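You operate a simulated robot arm through the tools that you are given. There is no shell and no other tool.

You are at the controls of a simulated two-armed robot. One attempt, no reset.

TASK
Press the coil under the block, then check it in the coil gauge.
Fine: one stroke; lay the block on the pad at D32; leave the table out and the bridge over the coil.

It is judged by the outcome, as a careful person would: the job done as asked, and still so three seconds after it is handed in. It fails if anything else is knocked over, pushed out of place, dropped, spilled or broken.

THE ROBOT
Two 7-joint arms with two-finger parallel grippers on one trunk that stands fixed in place. Base frame: the origin is at the foot of the trunk, x ahead of it, y to its left, z up; the work surface is at about z = 720. Units: mm, degrees, N and s.
The left shoulder is at [50, 168, 1157], the right one opposite. With the tool pointing down near the work surface each hand reaches from about 100 to 640 mm from the base axis, measured 20 degrees to its own side. Payload 1.57 kg a hand.
The TCP of each hand is the grasp point between the finger pads, 30 mm short of the fingertips. In the tool frame z runs along the fingers and y along their closing line. Largest opening 80 mm; finger width 17, thickness 12; the body of the gripper, 40 by 82 mm, starts 80 mm behind the TCP.
Orientation is that of the tool frame in the base frame, as [roll, pitch, yaw] about the fixed x, y, z axes, in that order (R = Rz(yaw) Ry(pitch) Rx(roll)). With the fingers straight down and closing along the base's y, the tool's x points along the base's -x, its y along +y and its z along -z.

THE INTERFACE
- The arms move only by the tool jog_arm. It takes "left_moves", "right_moves" or both (then of equal length, played together; a hand with none holds still); each is a list that holds one entry, the list of rows, each a list of 7 numbers: the shift along the base's x, y, z in units of 150 mm (1.0 is 150 mm), then the turn, a rotation vector about the base's x, y, z in units of 60 degrees (1.0 is 60 degrees), then the opening in per cent of the stroke, from 0 (shut) to 100 (fully open). In form: [[[dx, dy, dz, rx, ry, rz, jaw], ...]]. A call has 1 to 20 rows; each row is the pose to reach, as a shift and turn from the pose commanded when the call began. A call with a number of a shift or a turn outside -1 to 1 is refused whole. Rows are played at 5 a second. More than 50 mm and 8.6 degrees between two rows, or a gripper value outside its range, and nothing of the call is played. A pose out of reach is approached as far as the arm can. The call stops where the force on the tool passes 90 N (or 10 N more than at its start, if that is more) or the arm is blocked; 0.2 s more then pass. Each finger travels about 45 mm/s and halts on what it meets, pressing with about 41 N; the grip force reading is that of the motor and also rises with nothing between the fingers. The clock runs only during rows and for 0.2 s after the last one: add rows that repeat a pose to give the fingers time. It gives the time, the measured TCP pose, the force on the tool (base axes), the opening and the grip force at its end, in the units of the frame above (readings bear some noise), with the torque about the TCP (base axes, N m) and any sound that the robot's microphone picked up, and new pictures: "show" is both (left out), scene, wrist or none (wrist: the cameras of the hands that moved).
- Cameras (640 x 400 px; columns grow to the right, rows downward): "scene" is now at [127.3, -18.3, 1368.5]; the picture's right is [-0.19, -0.98, 0.00], its down [-0.56, 0.11, -0.82] and it looks along [0.81, -0.15, -0.57] (base axes); focal length 214 px, centre (320, 200). "left" rides on the left gripper at [72, 7, -122] in its tool frame; the picture's right is [-0.09, 1.00, 0.00], its down [-0.84, -0.08, -0.54] and it looks along [-0.54, -0.05, 0.84] (tool axes); focal length 238 px, centre (320, 200). "right" rides on the right gripper at [72, -7, -122] in its tool frame; the picture's right is [0.09, 1.00, 0.00], its down [-0.84, 0.08, -0.54] and it looks along [-0.54, 0.05, 0.84] (tool axes); focal length 238 px, centre (320, 200). There is no depth. A picture from a camera that has moved, and an enlarged one, comes with that camera's place and axes in the base frame and with its lens.
- raise_lower(by): slides the trunk up (or, below 0, down) by that many mm; the arms and the scene camera ride with it, the base frame stays. It gives what a move gives, with no picture.
- head_to(pan, tilt): turns the head with the scene camera to pan (to the left, within 80 degrees either way) and tilt (down, from -29 to 69), counted from straight ahead of the robot. It gives what a move gives, and a new picture of the scene camera.
- enlarge(camera, box): a new picture of the part [left, top, right, bottom] of that camera's present view, enlarged. It takes no simulated time.
- sign_off(): hands the job in; it is judged then, once.

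Places have to be worked out from the pictures, the camera data and where the tool is seen. Open the grippers and draw the arms clear of the work before you hand the job in, unless the task says otherwise.

The tools are called after "Emit:" as a command line: name --argument value ..., lists and objects as JSON in quotes. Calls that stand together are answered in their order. jog_arm: Moves the arms, as the interface text tells. Its arguments: {"type":"object","properties":{"left_moves":{"type":"array","items":{"type":"array","items":{"type":"array","items":{"type":"number"}}}},"right_moves":{"type":"array","items":{"type":"array","items":{"type":"array","items":{"type":"number"}}}},"show":{"type":"string","enum":["both","scene","wrist","none"]}},"required":[]} The other tools are called the same way: raise_lower (by) slides the trunk up or down; head_to (pan, tilt) turns the head that bears the scene camera; enlarge (camera, box) takes an enlarged picture of a part of a camera's view; sign_off () hands the job in.

At the start:

```text
clock: 0.0
left_tool_pos: [407.7, 52.6, 1248.0]
left_tcp_rot: [-180.0, 0.0, -180.0]
left_ft_force: [-0.1, 0.4, -0.2]
left_moment: [0.01, -0.01, 0.01]
left_grip_width: 80.1
left_finger_force: 0.0
right_tool_pos: [420.6, -382.1, 1280.9]
right_tcp_rot: [180.0, 0.1, 180.0]
right_ft_force: [0.6, 0.2, 0.1]
right_moment: [-0.03, -0.01, 0.02]
right_grip_width: 79.9
right_finger_force: 0.0
trunk travel left (down, up): [-325.0, 118.0]
head pan, tilt: [-10.8, 34.9]
```

scene: 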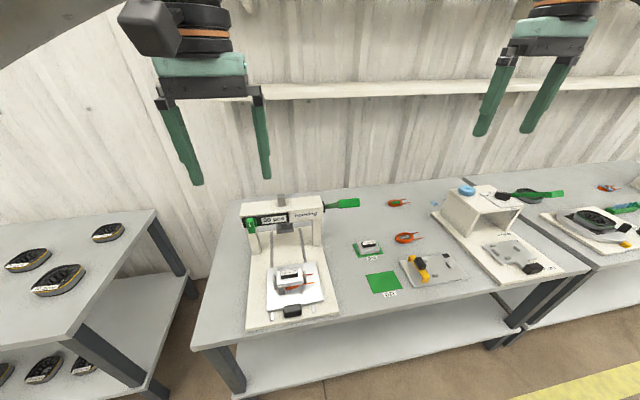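
right: 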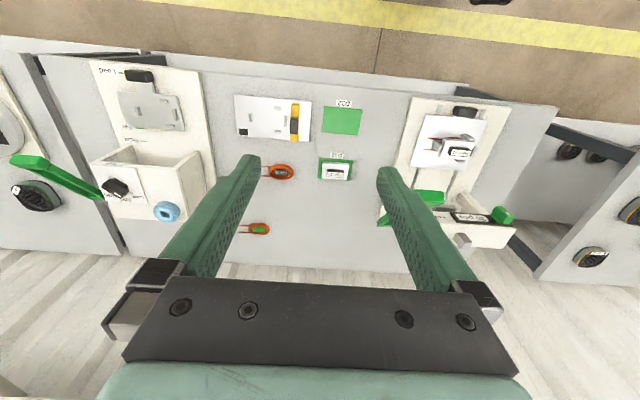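
left: 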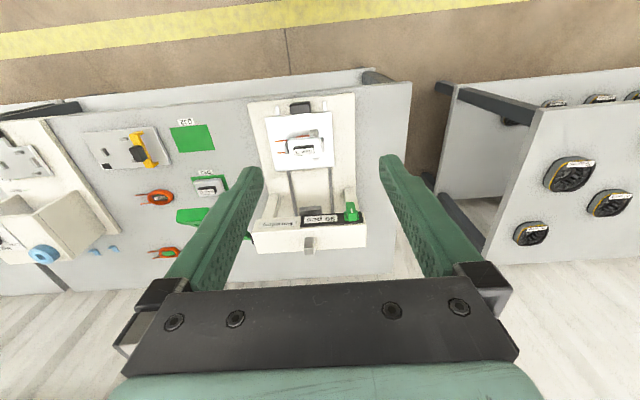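

The pictures show a press-like machine with a block and coil on a table, pads, a gauge and another machine on the right. I will look closer at each before moving.

Emit:
enlarge --camera "scene" --box '[220, 180, 380, 340]'

Emit:
enlarge --camera "scene" --box '[340, 180, 480, 300]'

Emit:
enlarge --camera "scene" --box '[430, 160, 640, 300]'

Emit:
enlarge --camera "right" --box '[380, 80, 540, 260]'

Emit:
enlarge --camera "right" --box '[80, 50, 240, 240]'

Emit:
enlarge --camera "right" --box '[220, 80, 380, 240]'

Emit:
enlarge --camera "left" --box '[240, 80, 380, 270]'

```text
2.50 times, centred on (300, 260) of scene
camera zoom: at [127.3, -18.3, 1368.5], right [-0.19, -0.98, 0.0], down [-0.56, 0.11, -0.82], along [0.81, -0.15, -0.57], focal length 536 px, centre (370, 50)
```

zoom: 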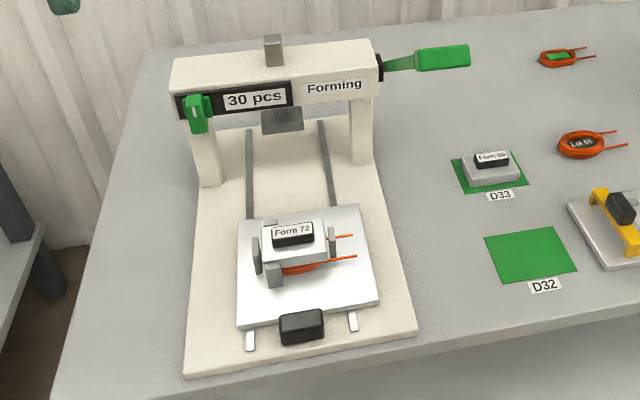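

```text
3.33 times, centred on (410, 240) of scene
camera zoom: at [127.3, -18.3, 1368.5], right [-0.19, -0.98, 0.0], down [-0.56, 0.11, -0.82], along [0.81, -0.15, -0.57], focal length 715 px, centre (20, 67)
```

zoom: 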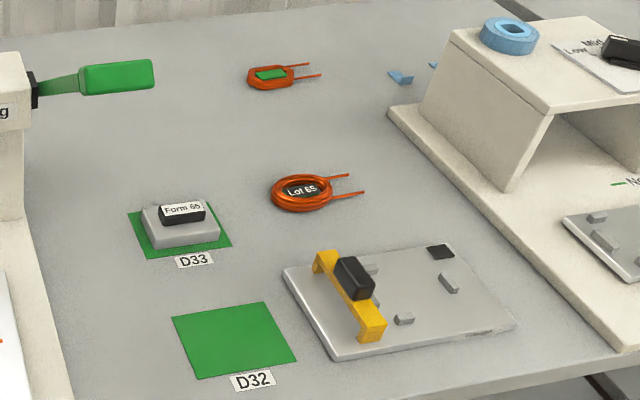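

```text
2.86 times, centred on (535, 230) of scene
camera zoom: at [127.3, -18.3, 1368.5], right [-0.19, -0.98, 0.0], down [-0.56, 0.11, -0.82], along [0.81, -0.15, -0.57], focal length 613 px, centre (-294, 114)
```

zoom: 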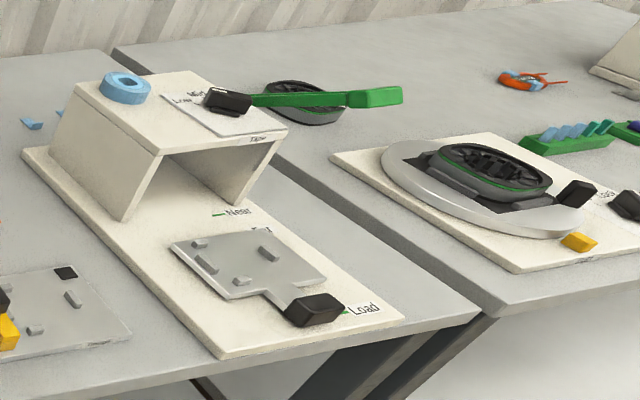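

```text
2.22 times, centred on (460, 170) of right
camera zoom: at [349.2, -388.5, 1403.8], right [-0.09, 1.0, 0.0], down [0.84, 0.08, 0.54], along [0.54, 0.05, -0.84], focal length 530 px, centre (9, 267)
```

zoom: 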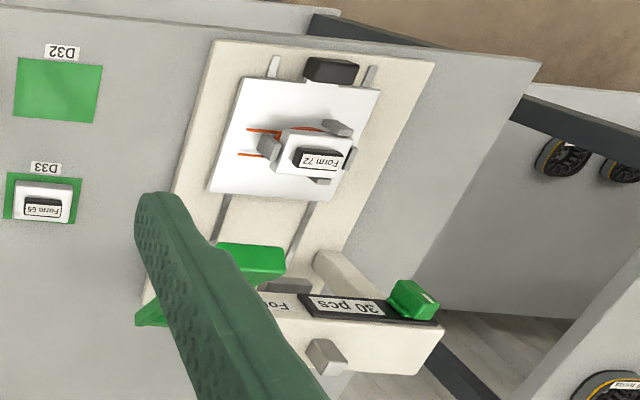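

```text
2.11 times, centred on (160, 145) of right
camera zoom: at [349.2, -388.5, 1403.8], right [-0.09, 1.0, 0.0], down [0.84, 0.08, 0.54], along [0.54, 0.05, -0.84], focal length 502 px, centre (657, 316)
```

zoom: 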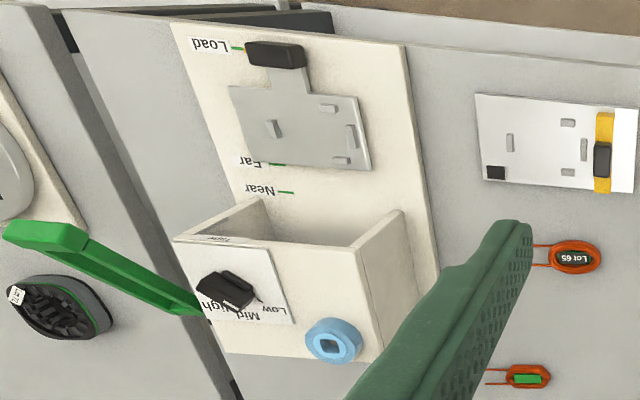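

```text
2.50 times, centred on (300, 160) of right
camera zoom: at [349.2, -388.5, 1403.8], right [-0.09, 1.0, 0.0], down [0.84, 0.08, 0.54], along [0.54, 0.05, -0.84], focal length 596 px, centre (370, 300)
```

zoom: 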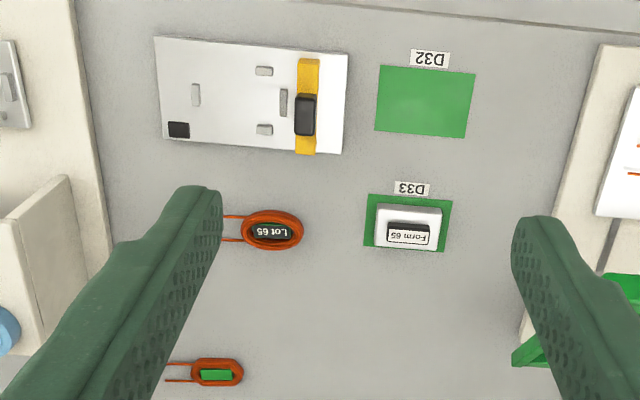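

```text
2.11 times, centred on (310, 175) of left
camera zoom: at [334.8, 59.6, 1366.5], right [0.09, 1.0, 0.0], down [0.84, -0.08, 0.54], along [0.54, -0.05, -0.84], focal length 502 px, centre (341, 253)
```

zoom: 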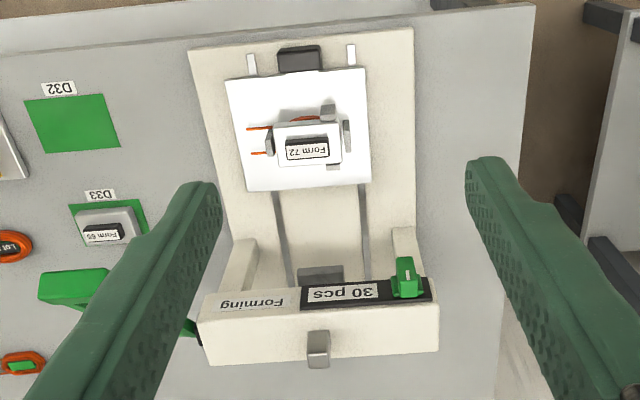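

The press (sliding table, Form 72 block on the coil, lever), the two pads, the coil gauge with its yellow bridge and the other machine are all visible. I judge the block at about (559, 0), the lever grip at about (550, -175, 1050), D32 at about (519, -316) and the gauge at about (531, -513). I will lower the trunk for better reach and nearer views.

Emit:
raise_lower --by -150

```text
clock: 1.8
left_tool_pos: [406.7, 52.7, 1096.7]
left_tcp_rot: [-180.0, -0.1, -179.9]
left_ft_force: [1.1, -0.3, 0.6]
left_moment: [0.0, 0.01, 0.0]
left_grip_width: 79.9
left_finger_force: 0.2
right_tool_pos: [420.9, -381.9, 1131.8]
right_tcp_rot: [-179.9, 0.0, -180.0]
right_ft_force: [-0.1, -0.8, -0.7]
right_moment: [0.01, 0.01, 0.0]
right_grip_width: 79.9
right_finger_force: 0.2
trunk travel left (down, up): [-175.0, 268.0]
head pan, tilt: [-10.8, 34.9]
```

Trunk is down 150 with no forces. I will bring both hands lower for closer wrist views of the press table (left) and the coil gauge (right), staying well above everything.

Emit:
jog_arm --left_moves '[[[0, -0.08, -0.2, 0, 0, 0, 100], [0, -0.16, -0.4, 0, 0, 0, 100], [0, -0.24, -0.6, 0, 0, 0, 100], [0, -0.32, -0.7, 0, 0, 0, 100], [0, -0.36, -0.8, 0, 0, 0, 100], [0, -0.36, -0.8, 0, 0, 0, 100]]]' --right_moves '[[[0, -0.16, -0.2, 0, 0, 0, 100], [0, -0.32, -0.4, 0, 0, 0, 100], [0, -0.48, -0.6, 0, 0, 0, 100], [0, -0.64, -0.8, 0, 0, 0, 100], [0, -0.8, -1.0, 0, 0, 0, 100], [0, -0.8, -1.0, 0, 0, 0, 100]]]'

```text
clock: 3.1
left_tool_pos: [407.9, -1.4, 975.2]
left_tcp_rot: [-179.9, 0.0, -179.9]
left_ft_force: [0.5, 0.1, -0.2]
left_moment: [0.01, 0.02, -0.02]
left_grip_width: 80.0
left_finger_force: 0.0
right_tool_pos: [421.4, -503.2, 980.3]
right_tcp_rot: [180.0, 0.0, -180.0]
right_ft_force: [-0.6, 0.0, 1.0]
right_moment: [0.02, 0.01, 0.03]
right_grip_width: 80.0
right_finger_force: 0.0
trunk travel left (down, up): [-175.0, 268.0]
head pan, tilt: [-10.8, 34.9]
camera scene: at [127.3, -18.4, 1218.5], right [-0.19, -0.98, 0.0], down [-0.56, 0.11, -0.82], along [0.81, -0.15, -0.57], focal length 214 px, centre (320, 200)
camera right: at [349.4, -508.9, 1103.1], right [-0.09, 1.0, 0.0], down [0.84, 0.08, 0.54], along [0.54, 0.05, -0.84], focal length 238 px, centre (320, 200)
camera left: at [335.4, 5.5, 1096.2], right [0.09, 1.0, 0.0], down [0.84, -0.08, 0.54], along [0.54, -0.05, -0.84], focal length 238 px, centre (320, 200)
```

scene: 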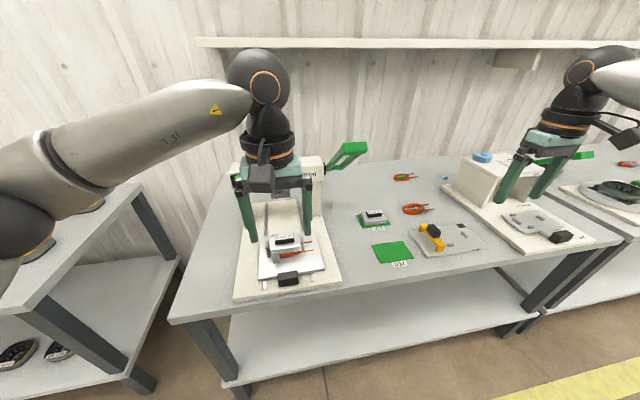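
right: 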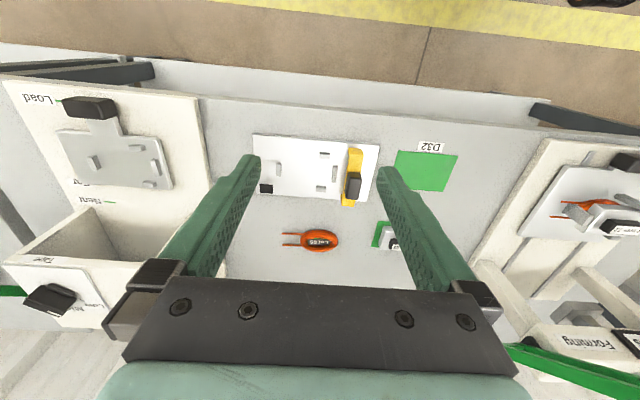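
left: 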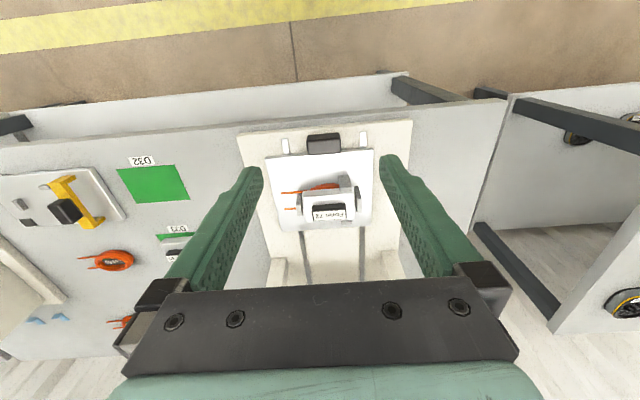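

Emit:
enlarge --camera "left" --box '[250, 110, 420, 290]'

Emit:
enlarge --camera "right" --box '[220, 110, 400, 270]'

Emit:
enlarge --camera "right" --box '[0, 70, 200, 330]'

Emit:
enlarge --camera "scene" --box '[220, 130, 380, 310]'

Emit:
enlarge --camera "right" --box '[460, 130, 640, 400]'

```text
2.22 times, centred on (335, 200) of left
camera zoom: at [335.4, 5.5, 1096.2], right [0.09, 1.0, 0.0], down [0.84, -0.08, 0.54], along [0.54, -0.05, -0.84], focal length 530 px, centre (287, 200)
```

zoom: 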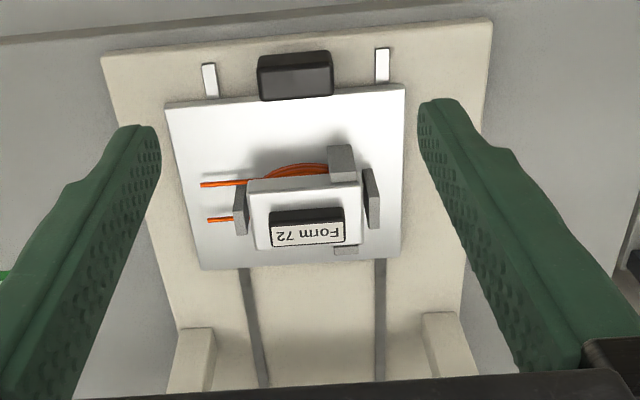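

```text
2.50 times, centred on (310, 190) of right
camera zoom: at [349.4, -508.9, 1103.1], right [-0.09, 1.0, 0.0], down [0.84, 0.08, 0.54], along [0.54, 0.05, -0.84], focal length 596 px, centre (345, 225)
```

zoom: 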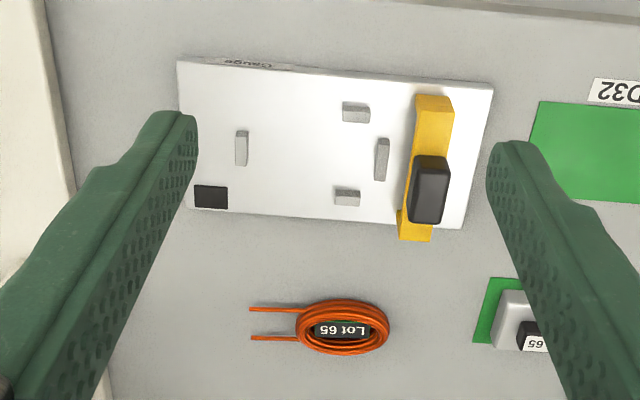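

```text
1.54 times, centred on (100, 200) of right
camera zoom: at [349.4, -508.9, 1103.1], right [-0.09, 1.0, 0.0], down [0.84, 0.08, 0.54], along [0.54, 0.05, -0.84], focal length 367 px, centre (658, 200)
```

zoom: 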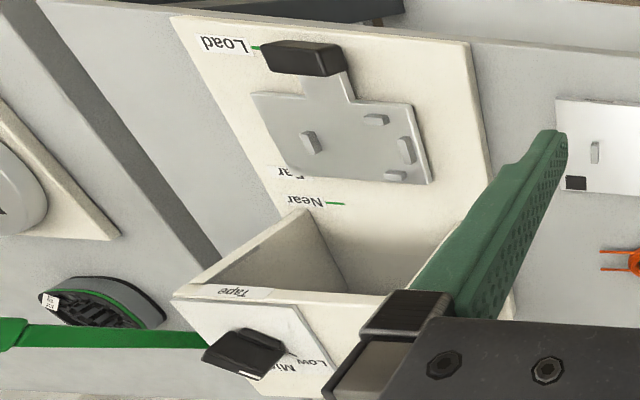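

```text
2.22 times, centred on (300, 220) of scene
camera zoom: at [127.3, -18.4, 1218.5], right [-0.19, -0.98, 0.0], down [-0.56, 0.11, -0.82], along [0.81, -0.15, -0.57], focal length 477 px, centre (364, 156)
```

zoom: 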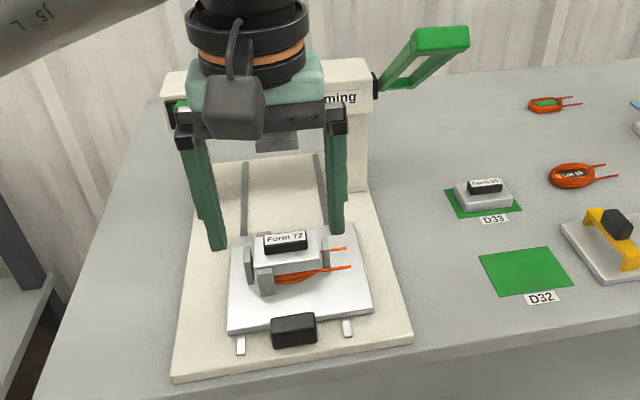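

```text
1.48 times, centred on (550, 265) of right
camera zoom: at [349.4, -508.9, 1103.1], right [-0.09, 1.0, 0.0], down [0.84, 0.08, 0.54], along [0.54, 0.05, -0.84], focal length 353 px, centre (-21, 104)
```

zoom: 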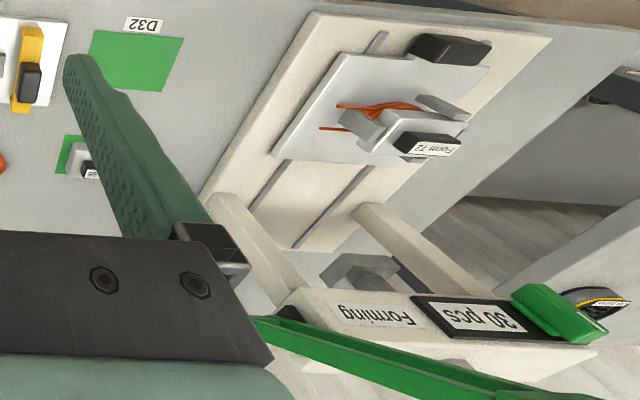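

The gauge plate is labelled "Gauge", its nest pegs matching the press nest (single peg between the leads at -y). Next I will clear the left hand out of the way and look closely at the press front panel and lever with both cameras.

Emit:
jog_arm --left_moves '[[[-0.2, 0.2, 0.1, 0, 0, 0, 100], [-0.4, 0.4, 0.2, 0, 0, 0, 100], [-0.6, 0.6, 0.3, 0, 0, 0, 100], [-0.7, 0.8, 0.4, 0, 0, 0, 100], [-0.7, 1.0, 0.5, 0, 0, 0, 100], [-0.7, 1.0, 0.5, 0, 0, 0, 100]]]' --right_moves '[[[-0.15, 0.25, 0.1, 0, 0, 0, 100], [-0.3, 0.5, 0.2, 0, 0, 0, 100], [-0.45, 0.75, 0.3, 0, 0, 0, 100], [-0.6, 1.0, 0.4, 0, 0, 0, 100], [-0.6, 1.0, 0.5, 0, 0, 0, 100], [-0.6, 1.0, 0.5, 0, 0, 0, 100]]]'

Emit:
head_to --pan -10 --tilt 30

```text
clock: 4.5
left_tool_pos: [303.3, 149.3, 1051.3]
left_tcp_rot: [-180.0, 0.0, -179.8]
left_ft_force: [-0.5, -0.3, -0.1]
left_moment: [-0.02, 0.04, -0.02]
left_grip_width: 80.2
left_finger_force: 0.0
right_tool_pos: [332.3, -352.2, 1057.2]
right_tcp_rot: [-180.0, 0.0, 179.9]
right_ft_force: [0.3, 0.0, 0.1]
right_moment: [0.01, 0.0, -0.03]
right_grip_width: 79.9
right_finger_force: 0.1
trunk travel left (down, up): [-175.0, 268.0]
head pan, tilt: [-10.8, 34.9]
camera scene: at [127.2, -18.3, 1218.5], right [-0.19, -0.98, 0.0], down [-0.56, 0.11, -0.82], along [0.81, -0.15, -0.57], focal length 214 px, centre (320, 200)
camera right: at [259.3, -357.8, 1179.2], right [-0.09, 1.0, 0.0], down [0.84, 0.08, 0.54], along [0.54, 0.05, -0.84], focal length 238 px, centre (320, 200)
camera left: at [229.7, 155.7, 1171.4], right [0.09, 1.0, 0.0], down [0.84, -0.08, 0.54], along [0.54, -0.05, -0.84], focal length 238 px, centre (320, 200)
```

scene: 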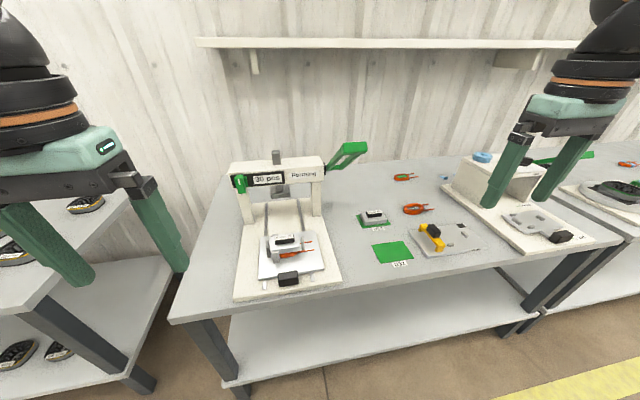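
right: 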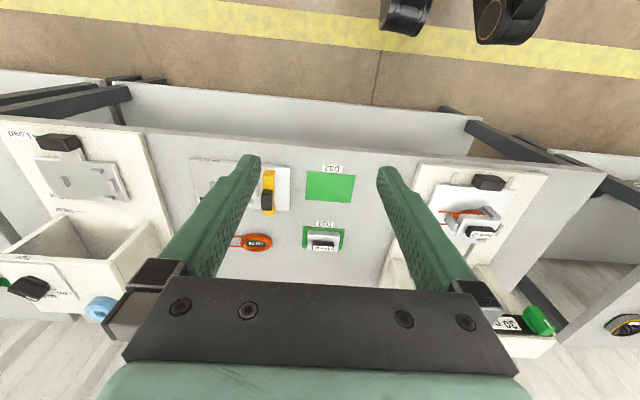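
left: 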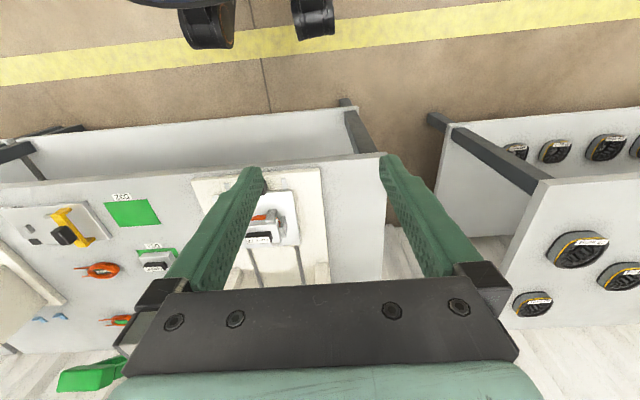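

```text
clock: 5.2
left_tool_pos: [302.6, 147.9, 1051.3]
left_tcp_rot: [-179.9, 0.0, -179.9]
left_ft_force: [0.2, 0.8, 0.1]
left_moment: [0.03, -0.01, 0.02]
left_grip_width: 80.1
left_finger_force: 0.1
right_tool_pos: [331.9, -353.2, 1056.7]
right_tcp_rot: [-180.0, 0.1, 179.9]
right_ft_force: [-0.4, 0.5, -0.2]
right_moment: [0.01, 0.02, -0.02]
right_grip_width: 80.0
right_finger_force: 0.1
trunk travel left (down, up): [-175.0, 268.0]
head pan, tilt: [-10.0, 30.0]
camera scene: at [129.8, -17.6, 1226.0], right [-0.17, -0.98, 0.0], down [-0.49, 0.09, -0.87], along [0.85, -0.15, -0.5], focal length 214 px, centre (320, 200)
```

scene: 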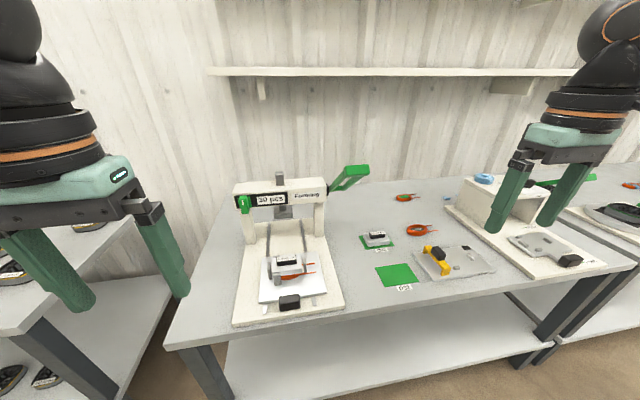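

Emit:
enlarge --camera "scene" --box '[225, 155, 385, 255]'

Emit:
enlarge --camera "scene" --box '[225, 230, 345, 330]'

Emit:
enlarge --camera "scene" --box '[370, 220, 500, 300]'

Emit:
enlarge --camera "scene" --box '[225, 165, 285, 220]'

```text
4.00 times, centred on (305, 205) of scene
camera zoom: at [129.8, -17.6, 1226.0], right [-0.17, -0.98, 0.0], down [-0.49, 0.09, -0.87], along [0.85, -0.15, -0.5], focal length 858 px, centre (380, 180)
```

zoom: 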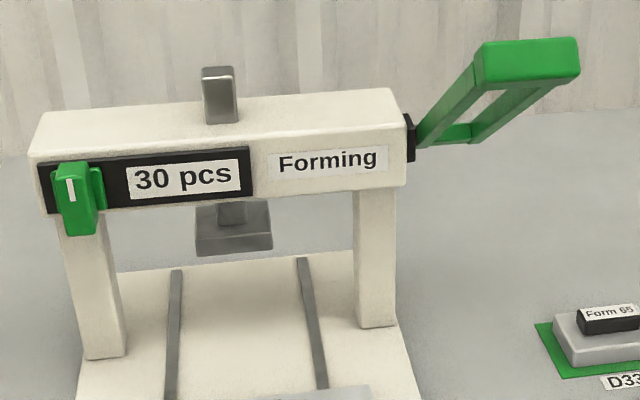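

```text
4.00 times, centred on (285, 280) of scene
camera zoom: at [129.8, -17.6, 1226.0], right [-0.17, -0.98, 0.0], down [-0.49, 0.09, -0.87], along [0.85, -0.15, -0.5], focal length 858 px, centre (460, -120)
```

zoom: 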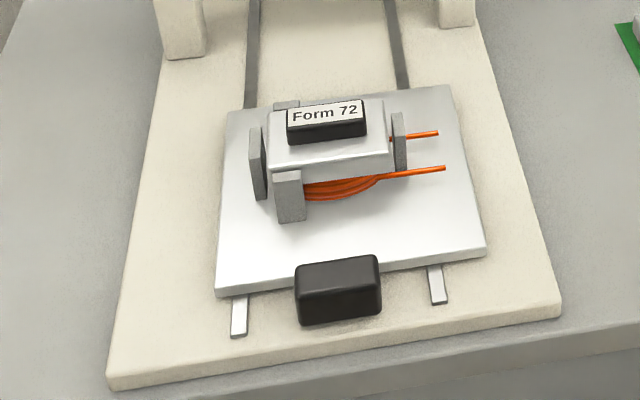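

```text
4.92 times, centred on (435, 260) of scene
camera zoom: at [129.8, -17.6, 1226.0], right [-0.17, -0.98, 0.0], down [-0.49, 0.09, -0.87], along [0.85, -0.15, -0.5], focal length 1056 px, centre (-246, -95)
```

zoom: 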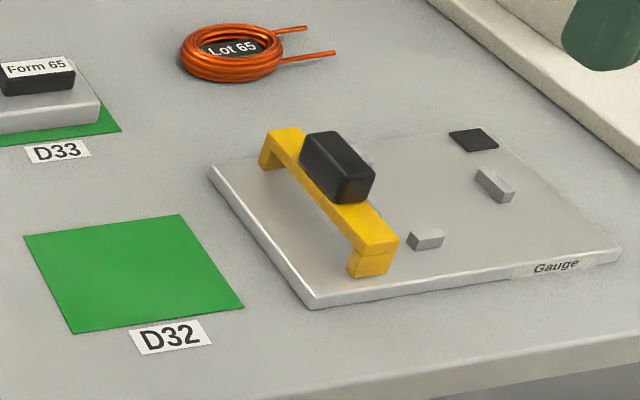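

```text
7.27 times, centred on (255, 192) of scene
camera zoom: at [129.8, -17.6, 1226.0], right [-0.17, -0.98, 0.0], down [-0.49, 0.09, -0.87], along [0.85, -0.15, -0.5], focal length 1560 px, centre (793, 254)
```

zoom: 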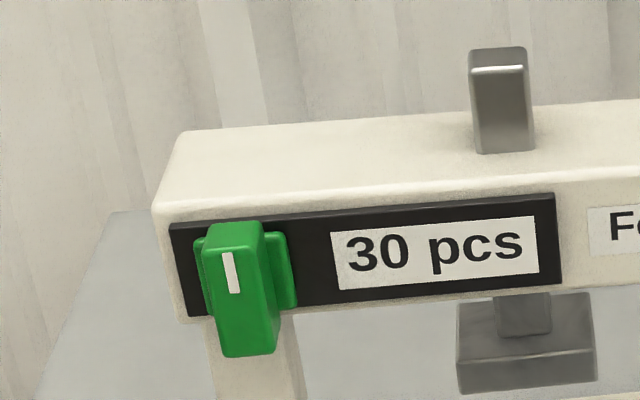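

The press has a U-shaped green lever with a crossbar, a ram under the bridge and a knob I will leave alone. I will zoom on the table grip, nest and gauge for exact sizes.

Emit:
enlarge --camera "scene" --box '[260, 280, 330, 324]'

Emit:
enlarge --camera "scene" --box '[255, 245, 325, 289]'

Emit:
enlarge --camera "scene" --box '[325, 155, 385, 195]'

Emit:
enlarge --camera "right" --box '[400, 150, 560, 260]'

```text
9.09 times, centred on (295, 302) of scene
camera zoom: at [129.8, -17.6, 1226.0], right [-0.17, -0.98, 0.0], down [-0.49, 0.09, -0.87], along [0.85, -0.15, -0.5], focal length 1950 px, centre (547, -727)
```

zoom: 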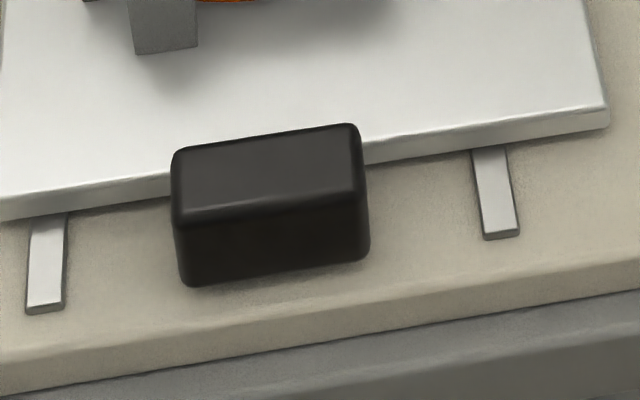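

```text
9.09 times, centred on (290, 267) of scene
camera zoom: at [129.8, -17.6, 1226.0], right [-0.17, -0.98, 0.0], down [-0.49, 0.09, -0.87], along [0.85, -0.15, -0.5], focal length 1950 px, centre (593, -409)
```

zoom: 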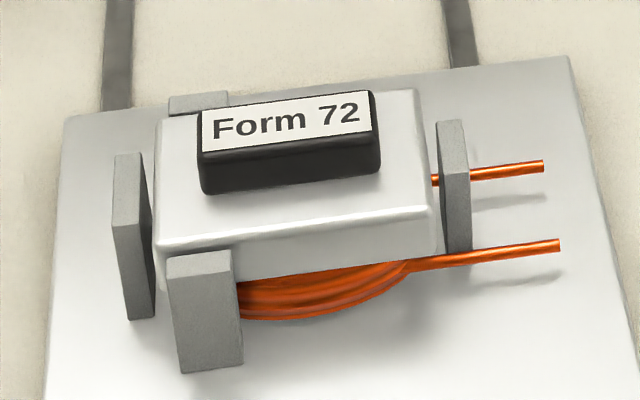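

```text
10.00 times, centred on (355, 175) of scene
camera zoom: at [129.8, -17.6, 1226.0], right [-0.17, -0.98, 0.0], down [-0.49, 0.09, -0.87], along [0.85, -0.15, -0.5], focal length 2145 px, centre (-30, 450)
```

zoom: 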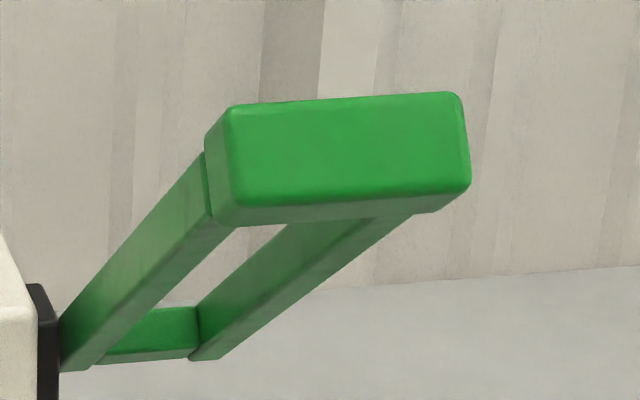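

```text
3.64 times, centred on (480, 205) of right
camera zoom: at [259.6, -358.1, 1179.0], right [-0.09, 1.0, 0.0], down [0.84, 0.08, 0.54], along [0.54, 0.05, -0.84], focal length 867 px, centre (-262, 182)
```

zoom: 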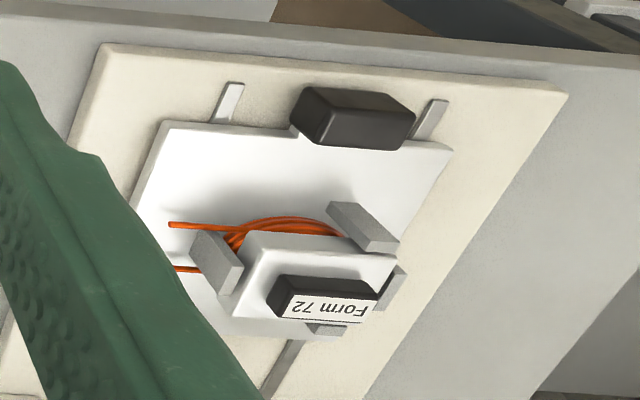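

The lever crossbar is about 59 mm wide, and the table grip is about 47 x 20 x 30 mm at (456, -3, 761). Before committing I will test the right arm's reach towards the gauge nest (about 533, -515), which also gives a close view of the gauge.

Emit:
jog_arm --right_moves '[[[0.15, -0.15, -0.15, 0, 0, 0, 100], [0.3, -0.3, -0.3, 0, 0, 0, 100], [0.45, -0.45, -0.45, 0, 0, 0, 100], [0.6, -0.6, -0.6, 0, 0, 0, 100], [0.75, -0.75, -0.75, 0, 0, 0, 100], [0.9, -0.9, -0.9, 0, 0, 0, 100], [1.0, -1.0, -1.0, 0, 0, 0, 100], [1.0, -1.0, -1.0, 0, 0, 0, 100]]]' --show "both"

```text
clock: 7.0
left_tool_pos: [303.1, 148.0, 1050.3]
left_tcp_rot: [-180.0, 0.0, -179.9]
left_ft_force: [-0.3, 0.4, 0.1]
left_moment: [-0.01, -0.01, -0.02]
left_grip_width: 80.1
left_finger_force: 0.1
right_tool_pos: [480.1, -504.0, 906.1]
right_tcp_rot: [180.0, 0.0, 179.9]
right_ft_force: [0.7, -0.2, 0.5]
right_moment: [0.02, 0.02, 0.0]
right_grip_width: 79.9
right_finger_force: 0.1
trunk travel left (down, up): [-175.0, 268.0]
head pan, tilt: [-10.0, 30.0]
camera scene: at [129.8, -17.6, 1226.1], right [-0.17, -0.98, 0.0], down [-0.49, 0.09, -0.87], along [0.85, -0.15, -0.5], focal length 214 px, centre (320, 200)
camera right: at [409.1, -508.4, 1028.4], right [-0.09, 1.0, 0.0], down [0.84, 0.08, 0.54], along [0.54, 0.05, -0.84], focal length 238 px, centre (320, 200)
```

scene: 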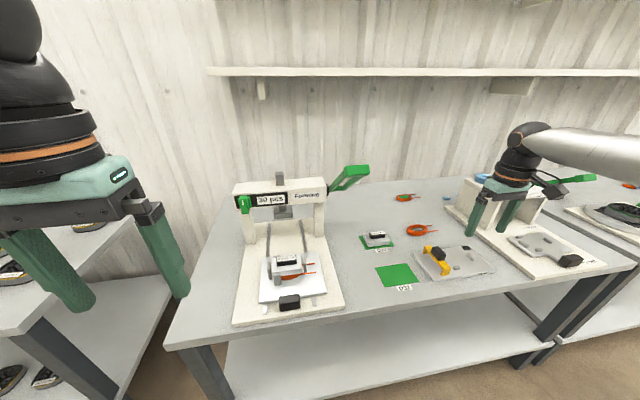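
right: 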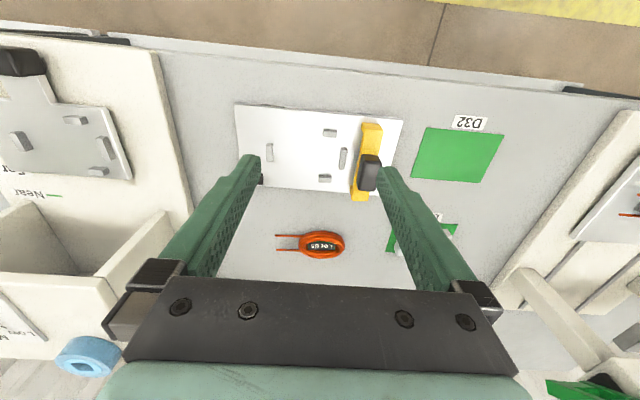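

The gauge nest triangulates consistently to about (531, -515). I will zoom on the gauge and continue the reach test to a point directly above the nest.

Emit:
enlarge --camera "right" --box '[225, 85, 415, 215]'

Emit:
jog_arm --right_moves '[[[0.1, -0.02, -0.1, 0, 0, 0, 100], [0.2, -0.04, -0.2, 0, 0, 0, 100], [0.35, -0.07, -0.4, 0, 0, 0, 100], [0.35, -0.07, -0.5, 0, 0, 0, 100], [0.35, -0.07, -0.5, 0, 0, 0, 100]]]'

```text
3.08 times, centred on (320, 150) of right
camera zoom: at [409.1, -508.4, 1028.4], right [-0.09, 1.0, 0.0], down [0.84, 0.08, 0.54], along [0.54, 0.05, -0.84], focal length 733 px, centre (320, 354)
```

zoom: 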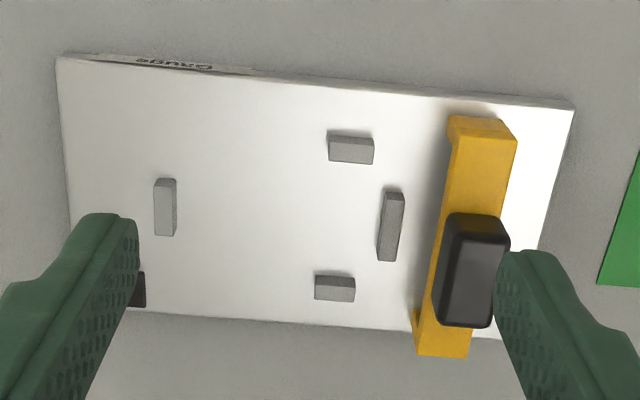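

```text
clock: 8.2
left_tool_pos: [302.0, 148.2, 1051.2]
left_tcp_rot: [-179.9, 0.0, -179.9]
left_ft_force: [-0.5, -0.5, 0.3]
left_moment: [0.0, 0.0, 0.01]
left_grip_width: 80.1
left_finger_force: 0.1
right_tool_pos: [534.5, -512.6, 831.7]
right_tcp_rot: [180.0, 0.1, -179.9]
right_ft_force: [-0.2, -0.3, -0.1]
right_moment: [0.0, 0.01, 0.02]
right_grip_width: 79.9
right_finger_force: 0.1
trunk travel left (down, up): [-175.0, 268.0]
head pan, tilt: [-10.0, 30.0]
camera scene: at [129.7, -17.6, 1226.1], right [-0.17, -0.98, 0.0], down [-0.49, 0.09, -0.87], along [0.85, -0.15, -0.5], focal length 214 px, centre (320, 200)
camera right: at [461.7, -519.2, 953.6], right [-0.09, 1.0, 0.0], down [0.84, 0.08, 0.54], along [0.54, 0.05, -0.84], focal length 238 px, centre (320, 200)
```

scene: 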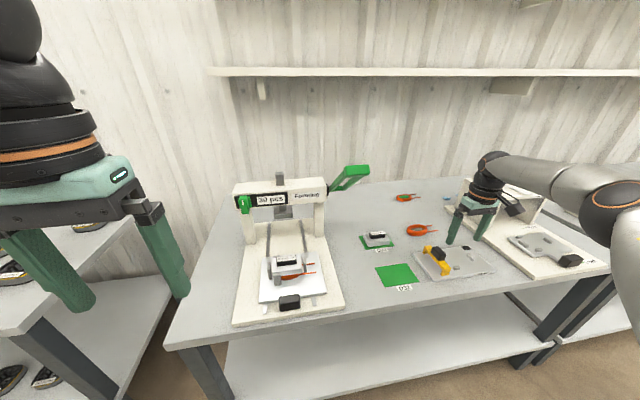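
right: 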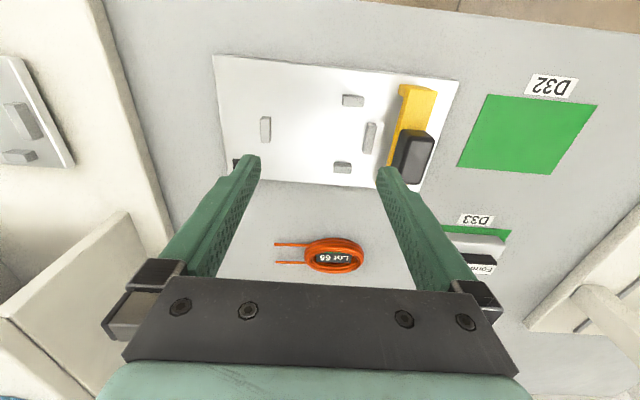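

The right arm reaches over the gauge nest without trouble (pegs around about (530, -515); bridge knob near (528, -441)). Now I bring the left hand above the table's black grip at (456, -3) to push the table in.

Emit:
jog_arm --left_moves '[[[0.15, -0.15, -0.15, 0, 0, 0, 100], [0.3, -0.3, -0.3, 0, 0, 0, 100], [0.45, -0.45, -0.45, 0, 0, 0, 100], [0.6, -0.6, -0.6, 0, 0, 0, 100], [0.75, -0.75, -0.75, 0, 0, 0, 100], [0.9, -0.9, -0.9, 0, 0, 0, 100], [0.95, -1.0, -1.0, 0, 0, 0, 100], [0.95, -1.0, -1.0, 0, 0, 0, 100]]]'

```text
clock: 10.0
left_tool_pos: [444.2, -1.4, 901.5]
left_tcp_rot: [-180.0, 0.1, -180.0]
left_ft_force: [0.9, 0.3, 0.3]
left_moment: [0.01, 0.01, 0.02]
left_grip_width: 79.8
left_finger_force: 0.2
right_tool_pos: [533.6, -513.3, 830.8]
right_tcp_rot: [-180.0, 0.0, 179.9]
right_ft_force: [0.2, -0.1, 0.1]
right_moment: [0.0, 0.0, -0.01]
right_grip_width: 80.1
right_finger_force: 0.0
trunk travel left (down, up): [-175.0, 268.0]
head pan, tilt: [-10.0, 30.0]
camera scene: at [129.8, -17.7, 1226.1], right [-0.17, -0.98, 0.0], down [-0.49, 0.09, -0.87], along [0.85, -0.15, -0.5], focal length 214 px, centre (320, 200)
camera left: at [372.2, 5.6, 1021.3], right [0.09, 1.0, 0.0], down [0.84, -0.08, 0.54], along [0.54, -0.05, -0.84], focal length 238 px, centre (320, 200)
```

scene: 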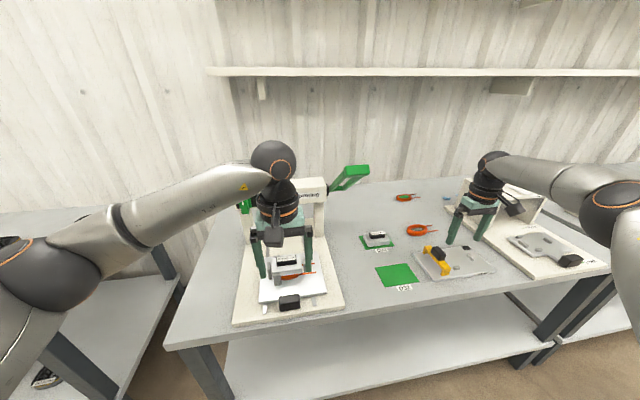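
left: 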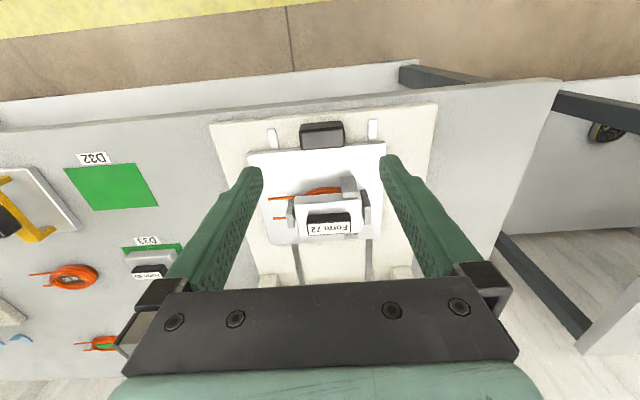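

Emit:
enlarge --camera "left" --box '[230, 100, 410, 250]'

Emit:
enlarge --camera "left" --box '[280, 110, 360, 160]'

Emit:
enlarge --camera "left" --box '[260, 170, 390, 250]'

```text
2.67 times, centred on (320, 175) of left
camera zoom: at [372.2, 5.6, 1021.3], right [0.09, 1.0, 0.0], down [0.84, -0.08, 0.54], along [0.54, -0.05, -0.84], focal length 636 px, centre (320, 267)
```

zoom: 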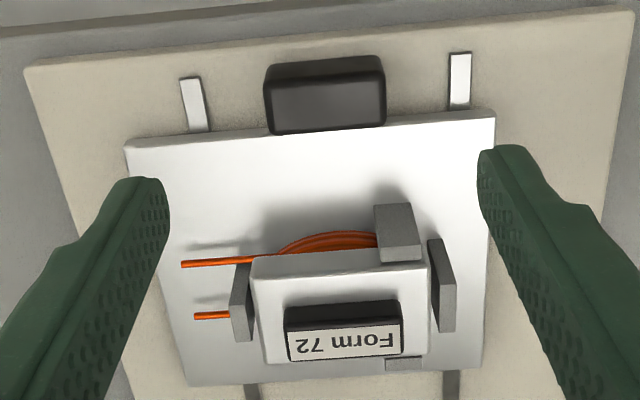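

```text
8.00 times, centred on (320, 135) of left
camera zoom: at [372.2, 5.6, 1021.3], right [0.09, 1.0, 0.0], down [0.84, -0.08, 0.54], along [0.54, -0.05, -0.84], focal length 1907 px, centre (320, 720)
```

zoom: 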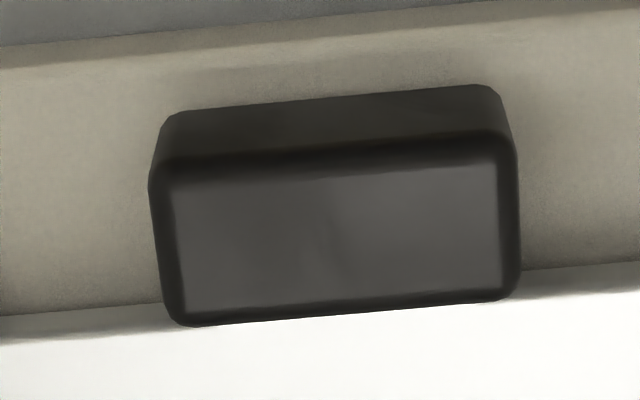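

```text
4.92 times, centred on (325, 210) of left
camera zoom: at [372.2, 5.6, 1021.3], right [0.09, 1.0, 0.0], down [0.84, -0.08, 0.54], along [0.54, -0.05, -0.84], focal length 1173 px, centre (295, 151)
```

zoom: 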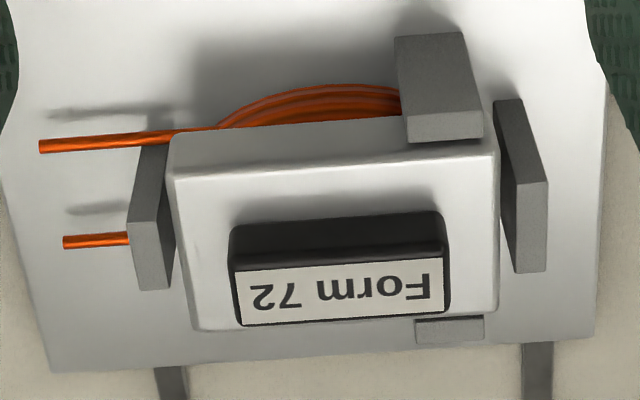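

The grip's top centre works out to (455, -1, 776). I narrow the left jaws to about 62 mm to stay clear of the rods, descend so the fingertips sit just above the base, and close on the grip.

Emit:
jog_arm --left_moves '[[[0.08, 0, -0.15, 0, 0, 0, 78], [0.08, 0, -0.3, 0, 0, 0, 78], [0.08, 0, -0.45, 0, 0, 0, 78], [0.08, 0, -0.6, 0, 0, 0, 78], [0.08, 0, -0.7, 0, 0, 0, 78], [0.08, 0, -0.76, 0, 0, 0, 78], [0.08, 0, -0.8, 0, 0, 0, 78], [0.08, 0, -0.8, 0, 0, 0, 78]]]'

```text
clock: 11.8
left_tool_pos: [457.6, -2.3, 781.9]
left_tcp_rot: [-179.9, 0.1, -179.8]
left_ft_force: [0.5, 0.0, 0.2]
left_moment: [0.0, -0.02, -0.01]
left_grip_width: 62.2
left_finger_force: 0.1
right_tool_pos: [533.0, -513.8, 830.7]
right_tcp_rot: [180.0, 0.0, 179.9]
right_ft_force: [0.2, -0.2, -0.6]
right_moment: [-0.02, 0.02, -0.03]
right_grip_width: 79.9
right_finger_force: 0.2
trunk travel left (down, up): [-175.0, 268.0]
head pan, tilt: [-10.0, 30.0]
camera scene: at [129.8, -17.6, 1226.1], right [-0.17, -0.98, 0.0], down [-0.49, 0.09, -0.87], along [0.85, -0.15, -0.5], focal length 214 px, centre (320, 200)
camera left: at [384.7, 5.6, 901.5], right [0.09, 1.0, 0.0], down [0.84, -0.08, 0.54], along [0.54, -0.05, -0.84], focal length 238 px, centre (320, 200)
```

scene: 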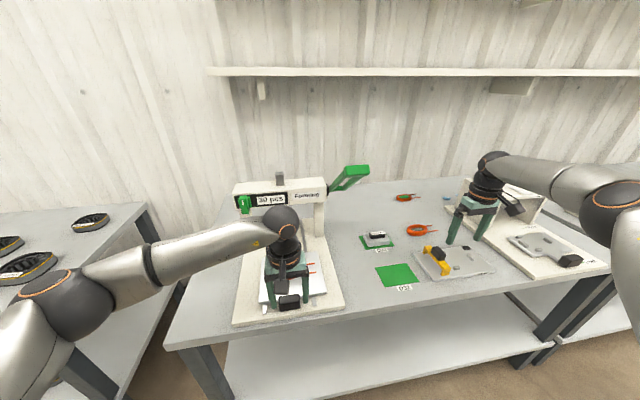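
left: 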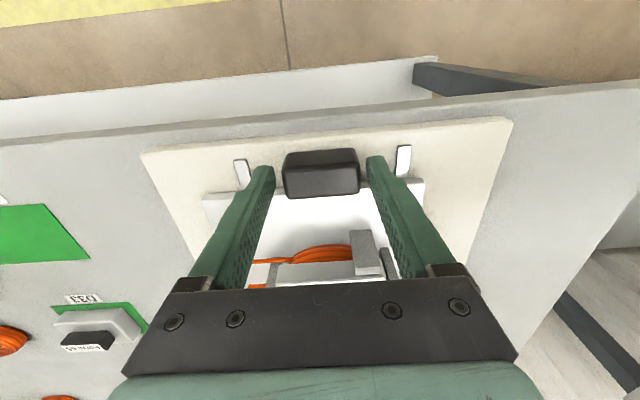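

The grip sits squarely between the fingers with no contact force. I close the left jaws on it.

Emit:
jog_arm --left_moves '[[[0, 0, 0, 0, 0, 0, 50], [0, 0, 0, 0, 0, 0, 40], [0, 0, 0, 0, 0, 0, 40], [0, 0, 0, 0, 0, 0, 40]]]' --show "wrist"

```text
clock: 12.8
left_tool_pos: [457.1, 0.8, 780.9]
left_tcp_rot: [-179.9, 0.0, -179.9]
left_ft_force: [-1.1, 7.6, -0.8]
left_moment: [0.14, 0.15, -0.19]
left_grip_width: 49.9
left_finger_force: 40.0
right_tool_pos: [534.0, -513.1, 831.6]
right_tcp_rot: [-180.0, 0.0, -180.0]
right_ft_force: [0.6, 0.0, 0.2]
right_moment: [0.01, 0.02, 0.01]
right_grip_width: 80.1
right_finger_force: 0.0
trunk travel left (down, up): [-175.0, 268.0]
head pan, tilt: [-10.0, 30.0]
camera left: at [384.8, 6.4, 901.5], right [0.09, 1.0, 0.0], down [0.84, -0.08, 0.54], along [0.54, -0.05, -0.84], focal length 238 px, centre (320, 200)
```

left: 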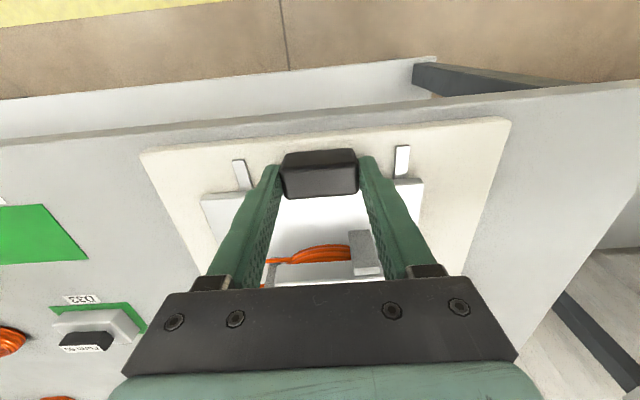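

The jaws hold the grip (49.9 mm, 40 N) with a small sideways load, so I shift y by about 2 mm and push the table in slowly, 120 mm first.

Emit:
jog_arm --left_moves '[[[0.02, 0.015, 0, 0, 0, 0, 40], [0.06, 0.015, 0, 0, 0, 0, 40], [0.11, 0.015, 0, 0, 0, 0, 40], [0.16, 0.015, 0, 0, 0, 0, 40], [0.21, 0.015, 0, 0, 0, 0, 40], [0.26, 0.015, 0, 0, 0, 0, 40], [0.31, 0.015, 0, 0, 0, 0, 40], [0.36, 0.015, 0, 0, 0, 0, 40], [0.41, 0.015, 0, 0, 0, 0, 40], [0.46, 0.015, 0, 0, 0, 0, 40], [0.51, 0.015, 0, 0, 0, 0, 40], [0.56, 0.015, 0, 0, 0, 0, 40], [0.61, 0.015, 0, 0, 0, 0, 40], [0.66, 0.015, 0, 0, 0, 0, 40], [0.71, 0.015, 0, 0, 0, 0, 40], [0.76, 0.015, 0, 0, 0, 0, 40], [0.8, 0.015, 0, 0, 0, 0, 40], [0.8, 0.015, 0, 0, 0, 0, 40]]]'

```text
clock: 16.6
left_tool_pos: [576.8, -0.9, 781.1]
left_tcp_rot: [179.9, 0.0, -179.9]
left_ft_force: [-2.5, -10.5, -1.5]
left_moment: [-0.29, 0.29, 0.02]
left_grip_width: 49.5
left_finger_force: 44.9
right_tool_pos: [533.3, -512.1, 830.7]
right_tcp_rot: [180.0, 0.0, -179.9]
right_ft_force: [0.3, -0.6, 0.7]
right_moment: [0.02, -0.02, 0.06]
right_grip_width: 80.1
right_finger_force: 0.0
trunk travel left (down, up): [-175.0, 268.0]
head pan, tilt: [-10.0, 30.0]
camera scene: at [129.8, -18.4, 1226.0], right [-0.17, -0.98, 0.0], down [-0.49, 0.09, -0.87], along [0.85, -0.15, -0.5], focal length 214 px, centre (320, 200)
camera left: at [504.2, 6.6, 901.6], right [0.09, 1.0, 0.0], down [0.84, -0.08, 0.54], along [0.54, -0.05, -0.84], focal length 238 px, centre (320, 200)
```

scene: 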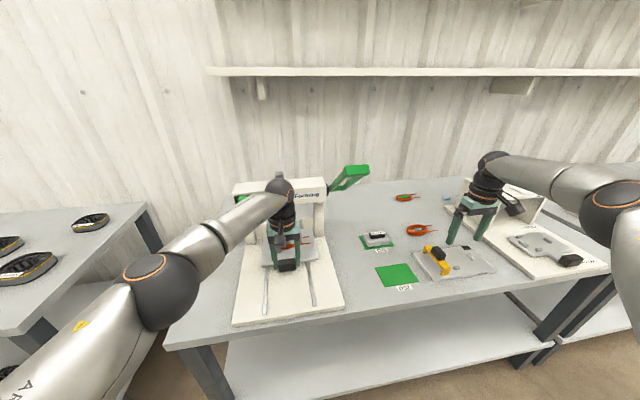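
left: 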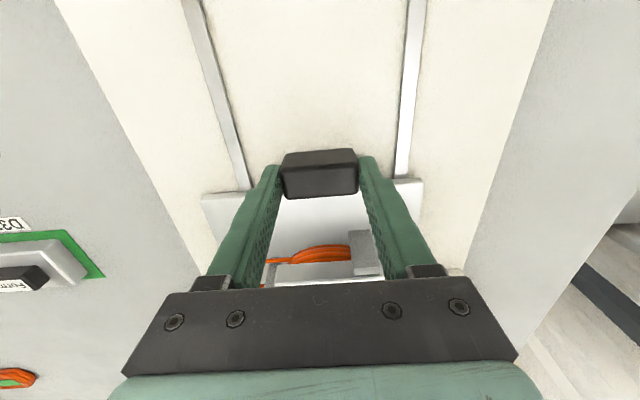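

The table has slid 120 mm in freely; the nest is now near x = 661 and the ram near 705, so about 45 mm remain. The upright hand would come close to the bridge, so I open, tilt the left hand 30 degrees (fingers forward) about its fingertips, and regrip.

Emit:
jog_arm --left_moves '[[[0, 0, 0, 0, 0, 0, 78], [0, 0, 0, 0, 0, 0, 78], [-0.02, 0, 0.01, 0, -0.12, 0, 78], [-0.045, 0, 0.01, 0, -0.25, 0, 78], [-0.065, 0, 0.01, 0, -0.375, 0, 78], [-0.085, 0, 0.01, 0, -0.5, 0, 78], [-0.085, 0, 0.01, 0, -0.5, 0, 78]]]'

```text
clock: 18.2
left_tool_pos: [564.3, 2.5, 783.3]
left_tcp_rot: [-179.8, 30.0, -179.8]
left_ft_force: [0.2, 1.3, 0.3]
left_moment: [0.04, -0.02, -0.01]
left_grip_width: 62.5
left_finger_force: 0.0
right_tool_pos: [534.1, -511.4, 831.3]
right_tcp_rot: [180.0, 0.0, -180.0]
right_ft_force: [0.2, 0.0, 0.4]
right_moment: [0.01, -0.01, -0.01]
right_grip_width: 80.0
right_finger_force: 0.1
trunk travel left (down, up): [-175.0, 268.0]
head pan, tilt: [-10.0, 30.0]
camera scene: at [129.7, -17.6, 1226.1], right [-0.17, -0.98, 0.0], down [-0.49, 0.09, -0.87], along [0.85, -0.15, -0.5], focal length 214 px, centre (320, 200)
camera left: at [440.2, 8.1, 850.8], right [0.08, 1.0, 0.04], down [0.45, -0.07, 0.89], along [0.89, -0.05, -0.46], focal length 238 px, centre (320, 200)
```

scene: 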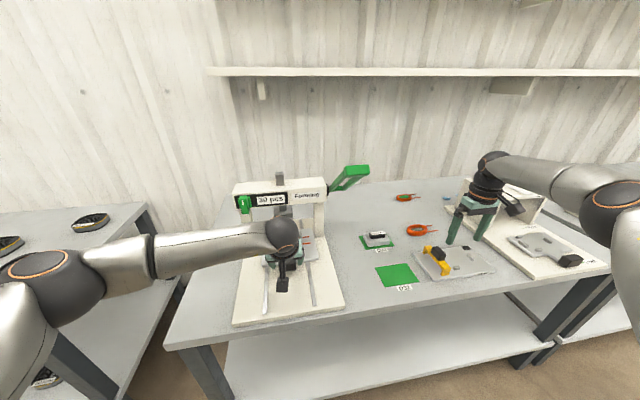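
left: 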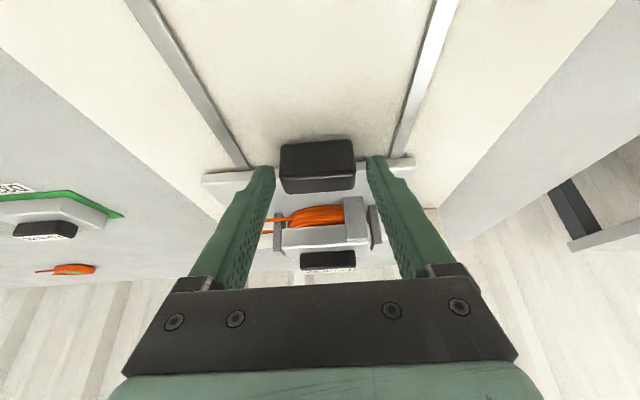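

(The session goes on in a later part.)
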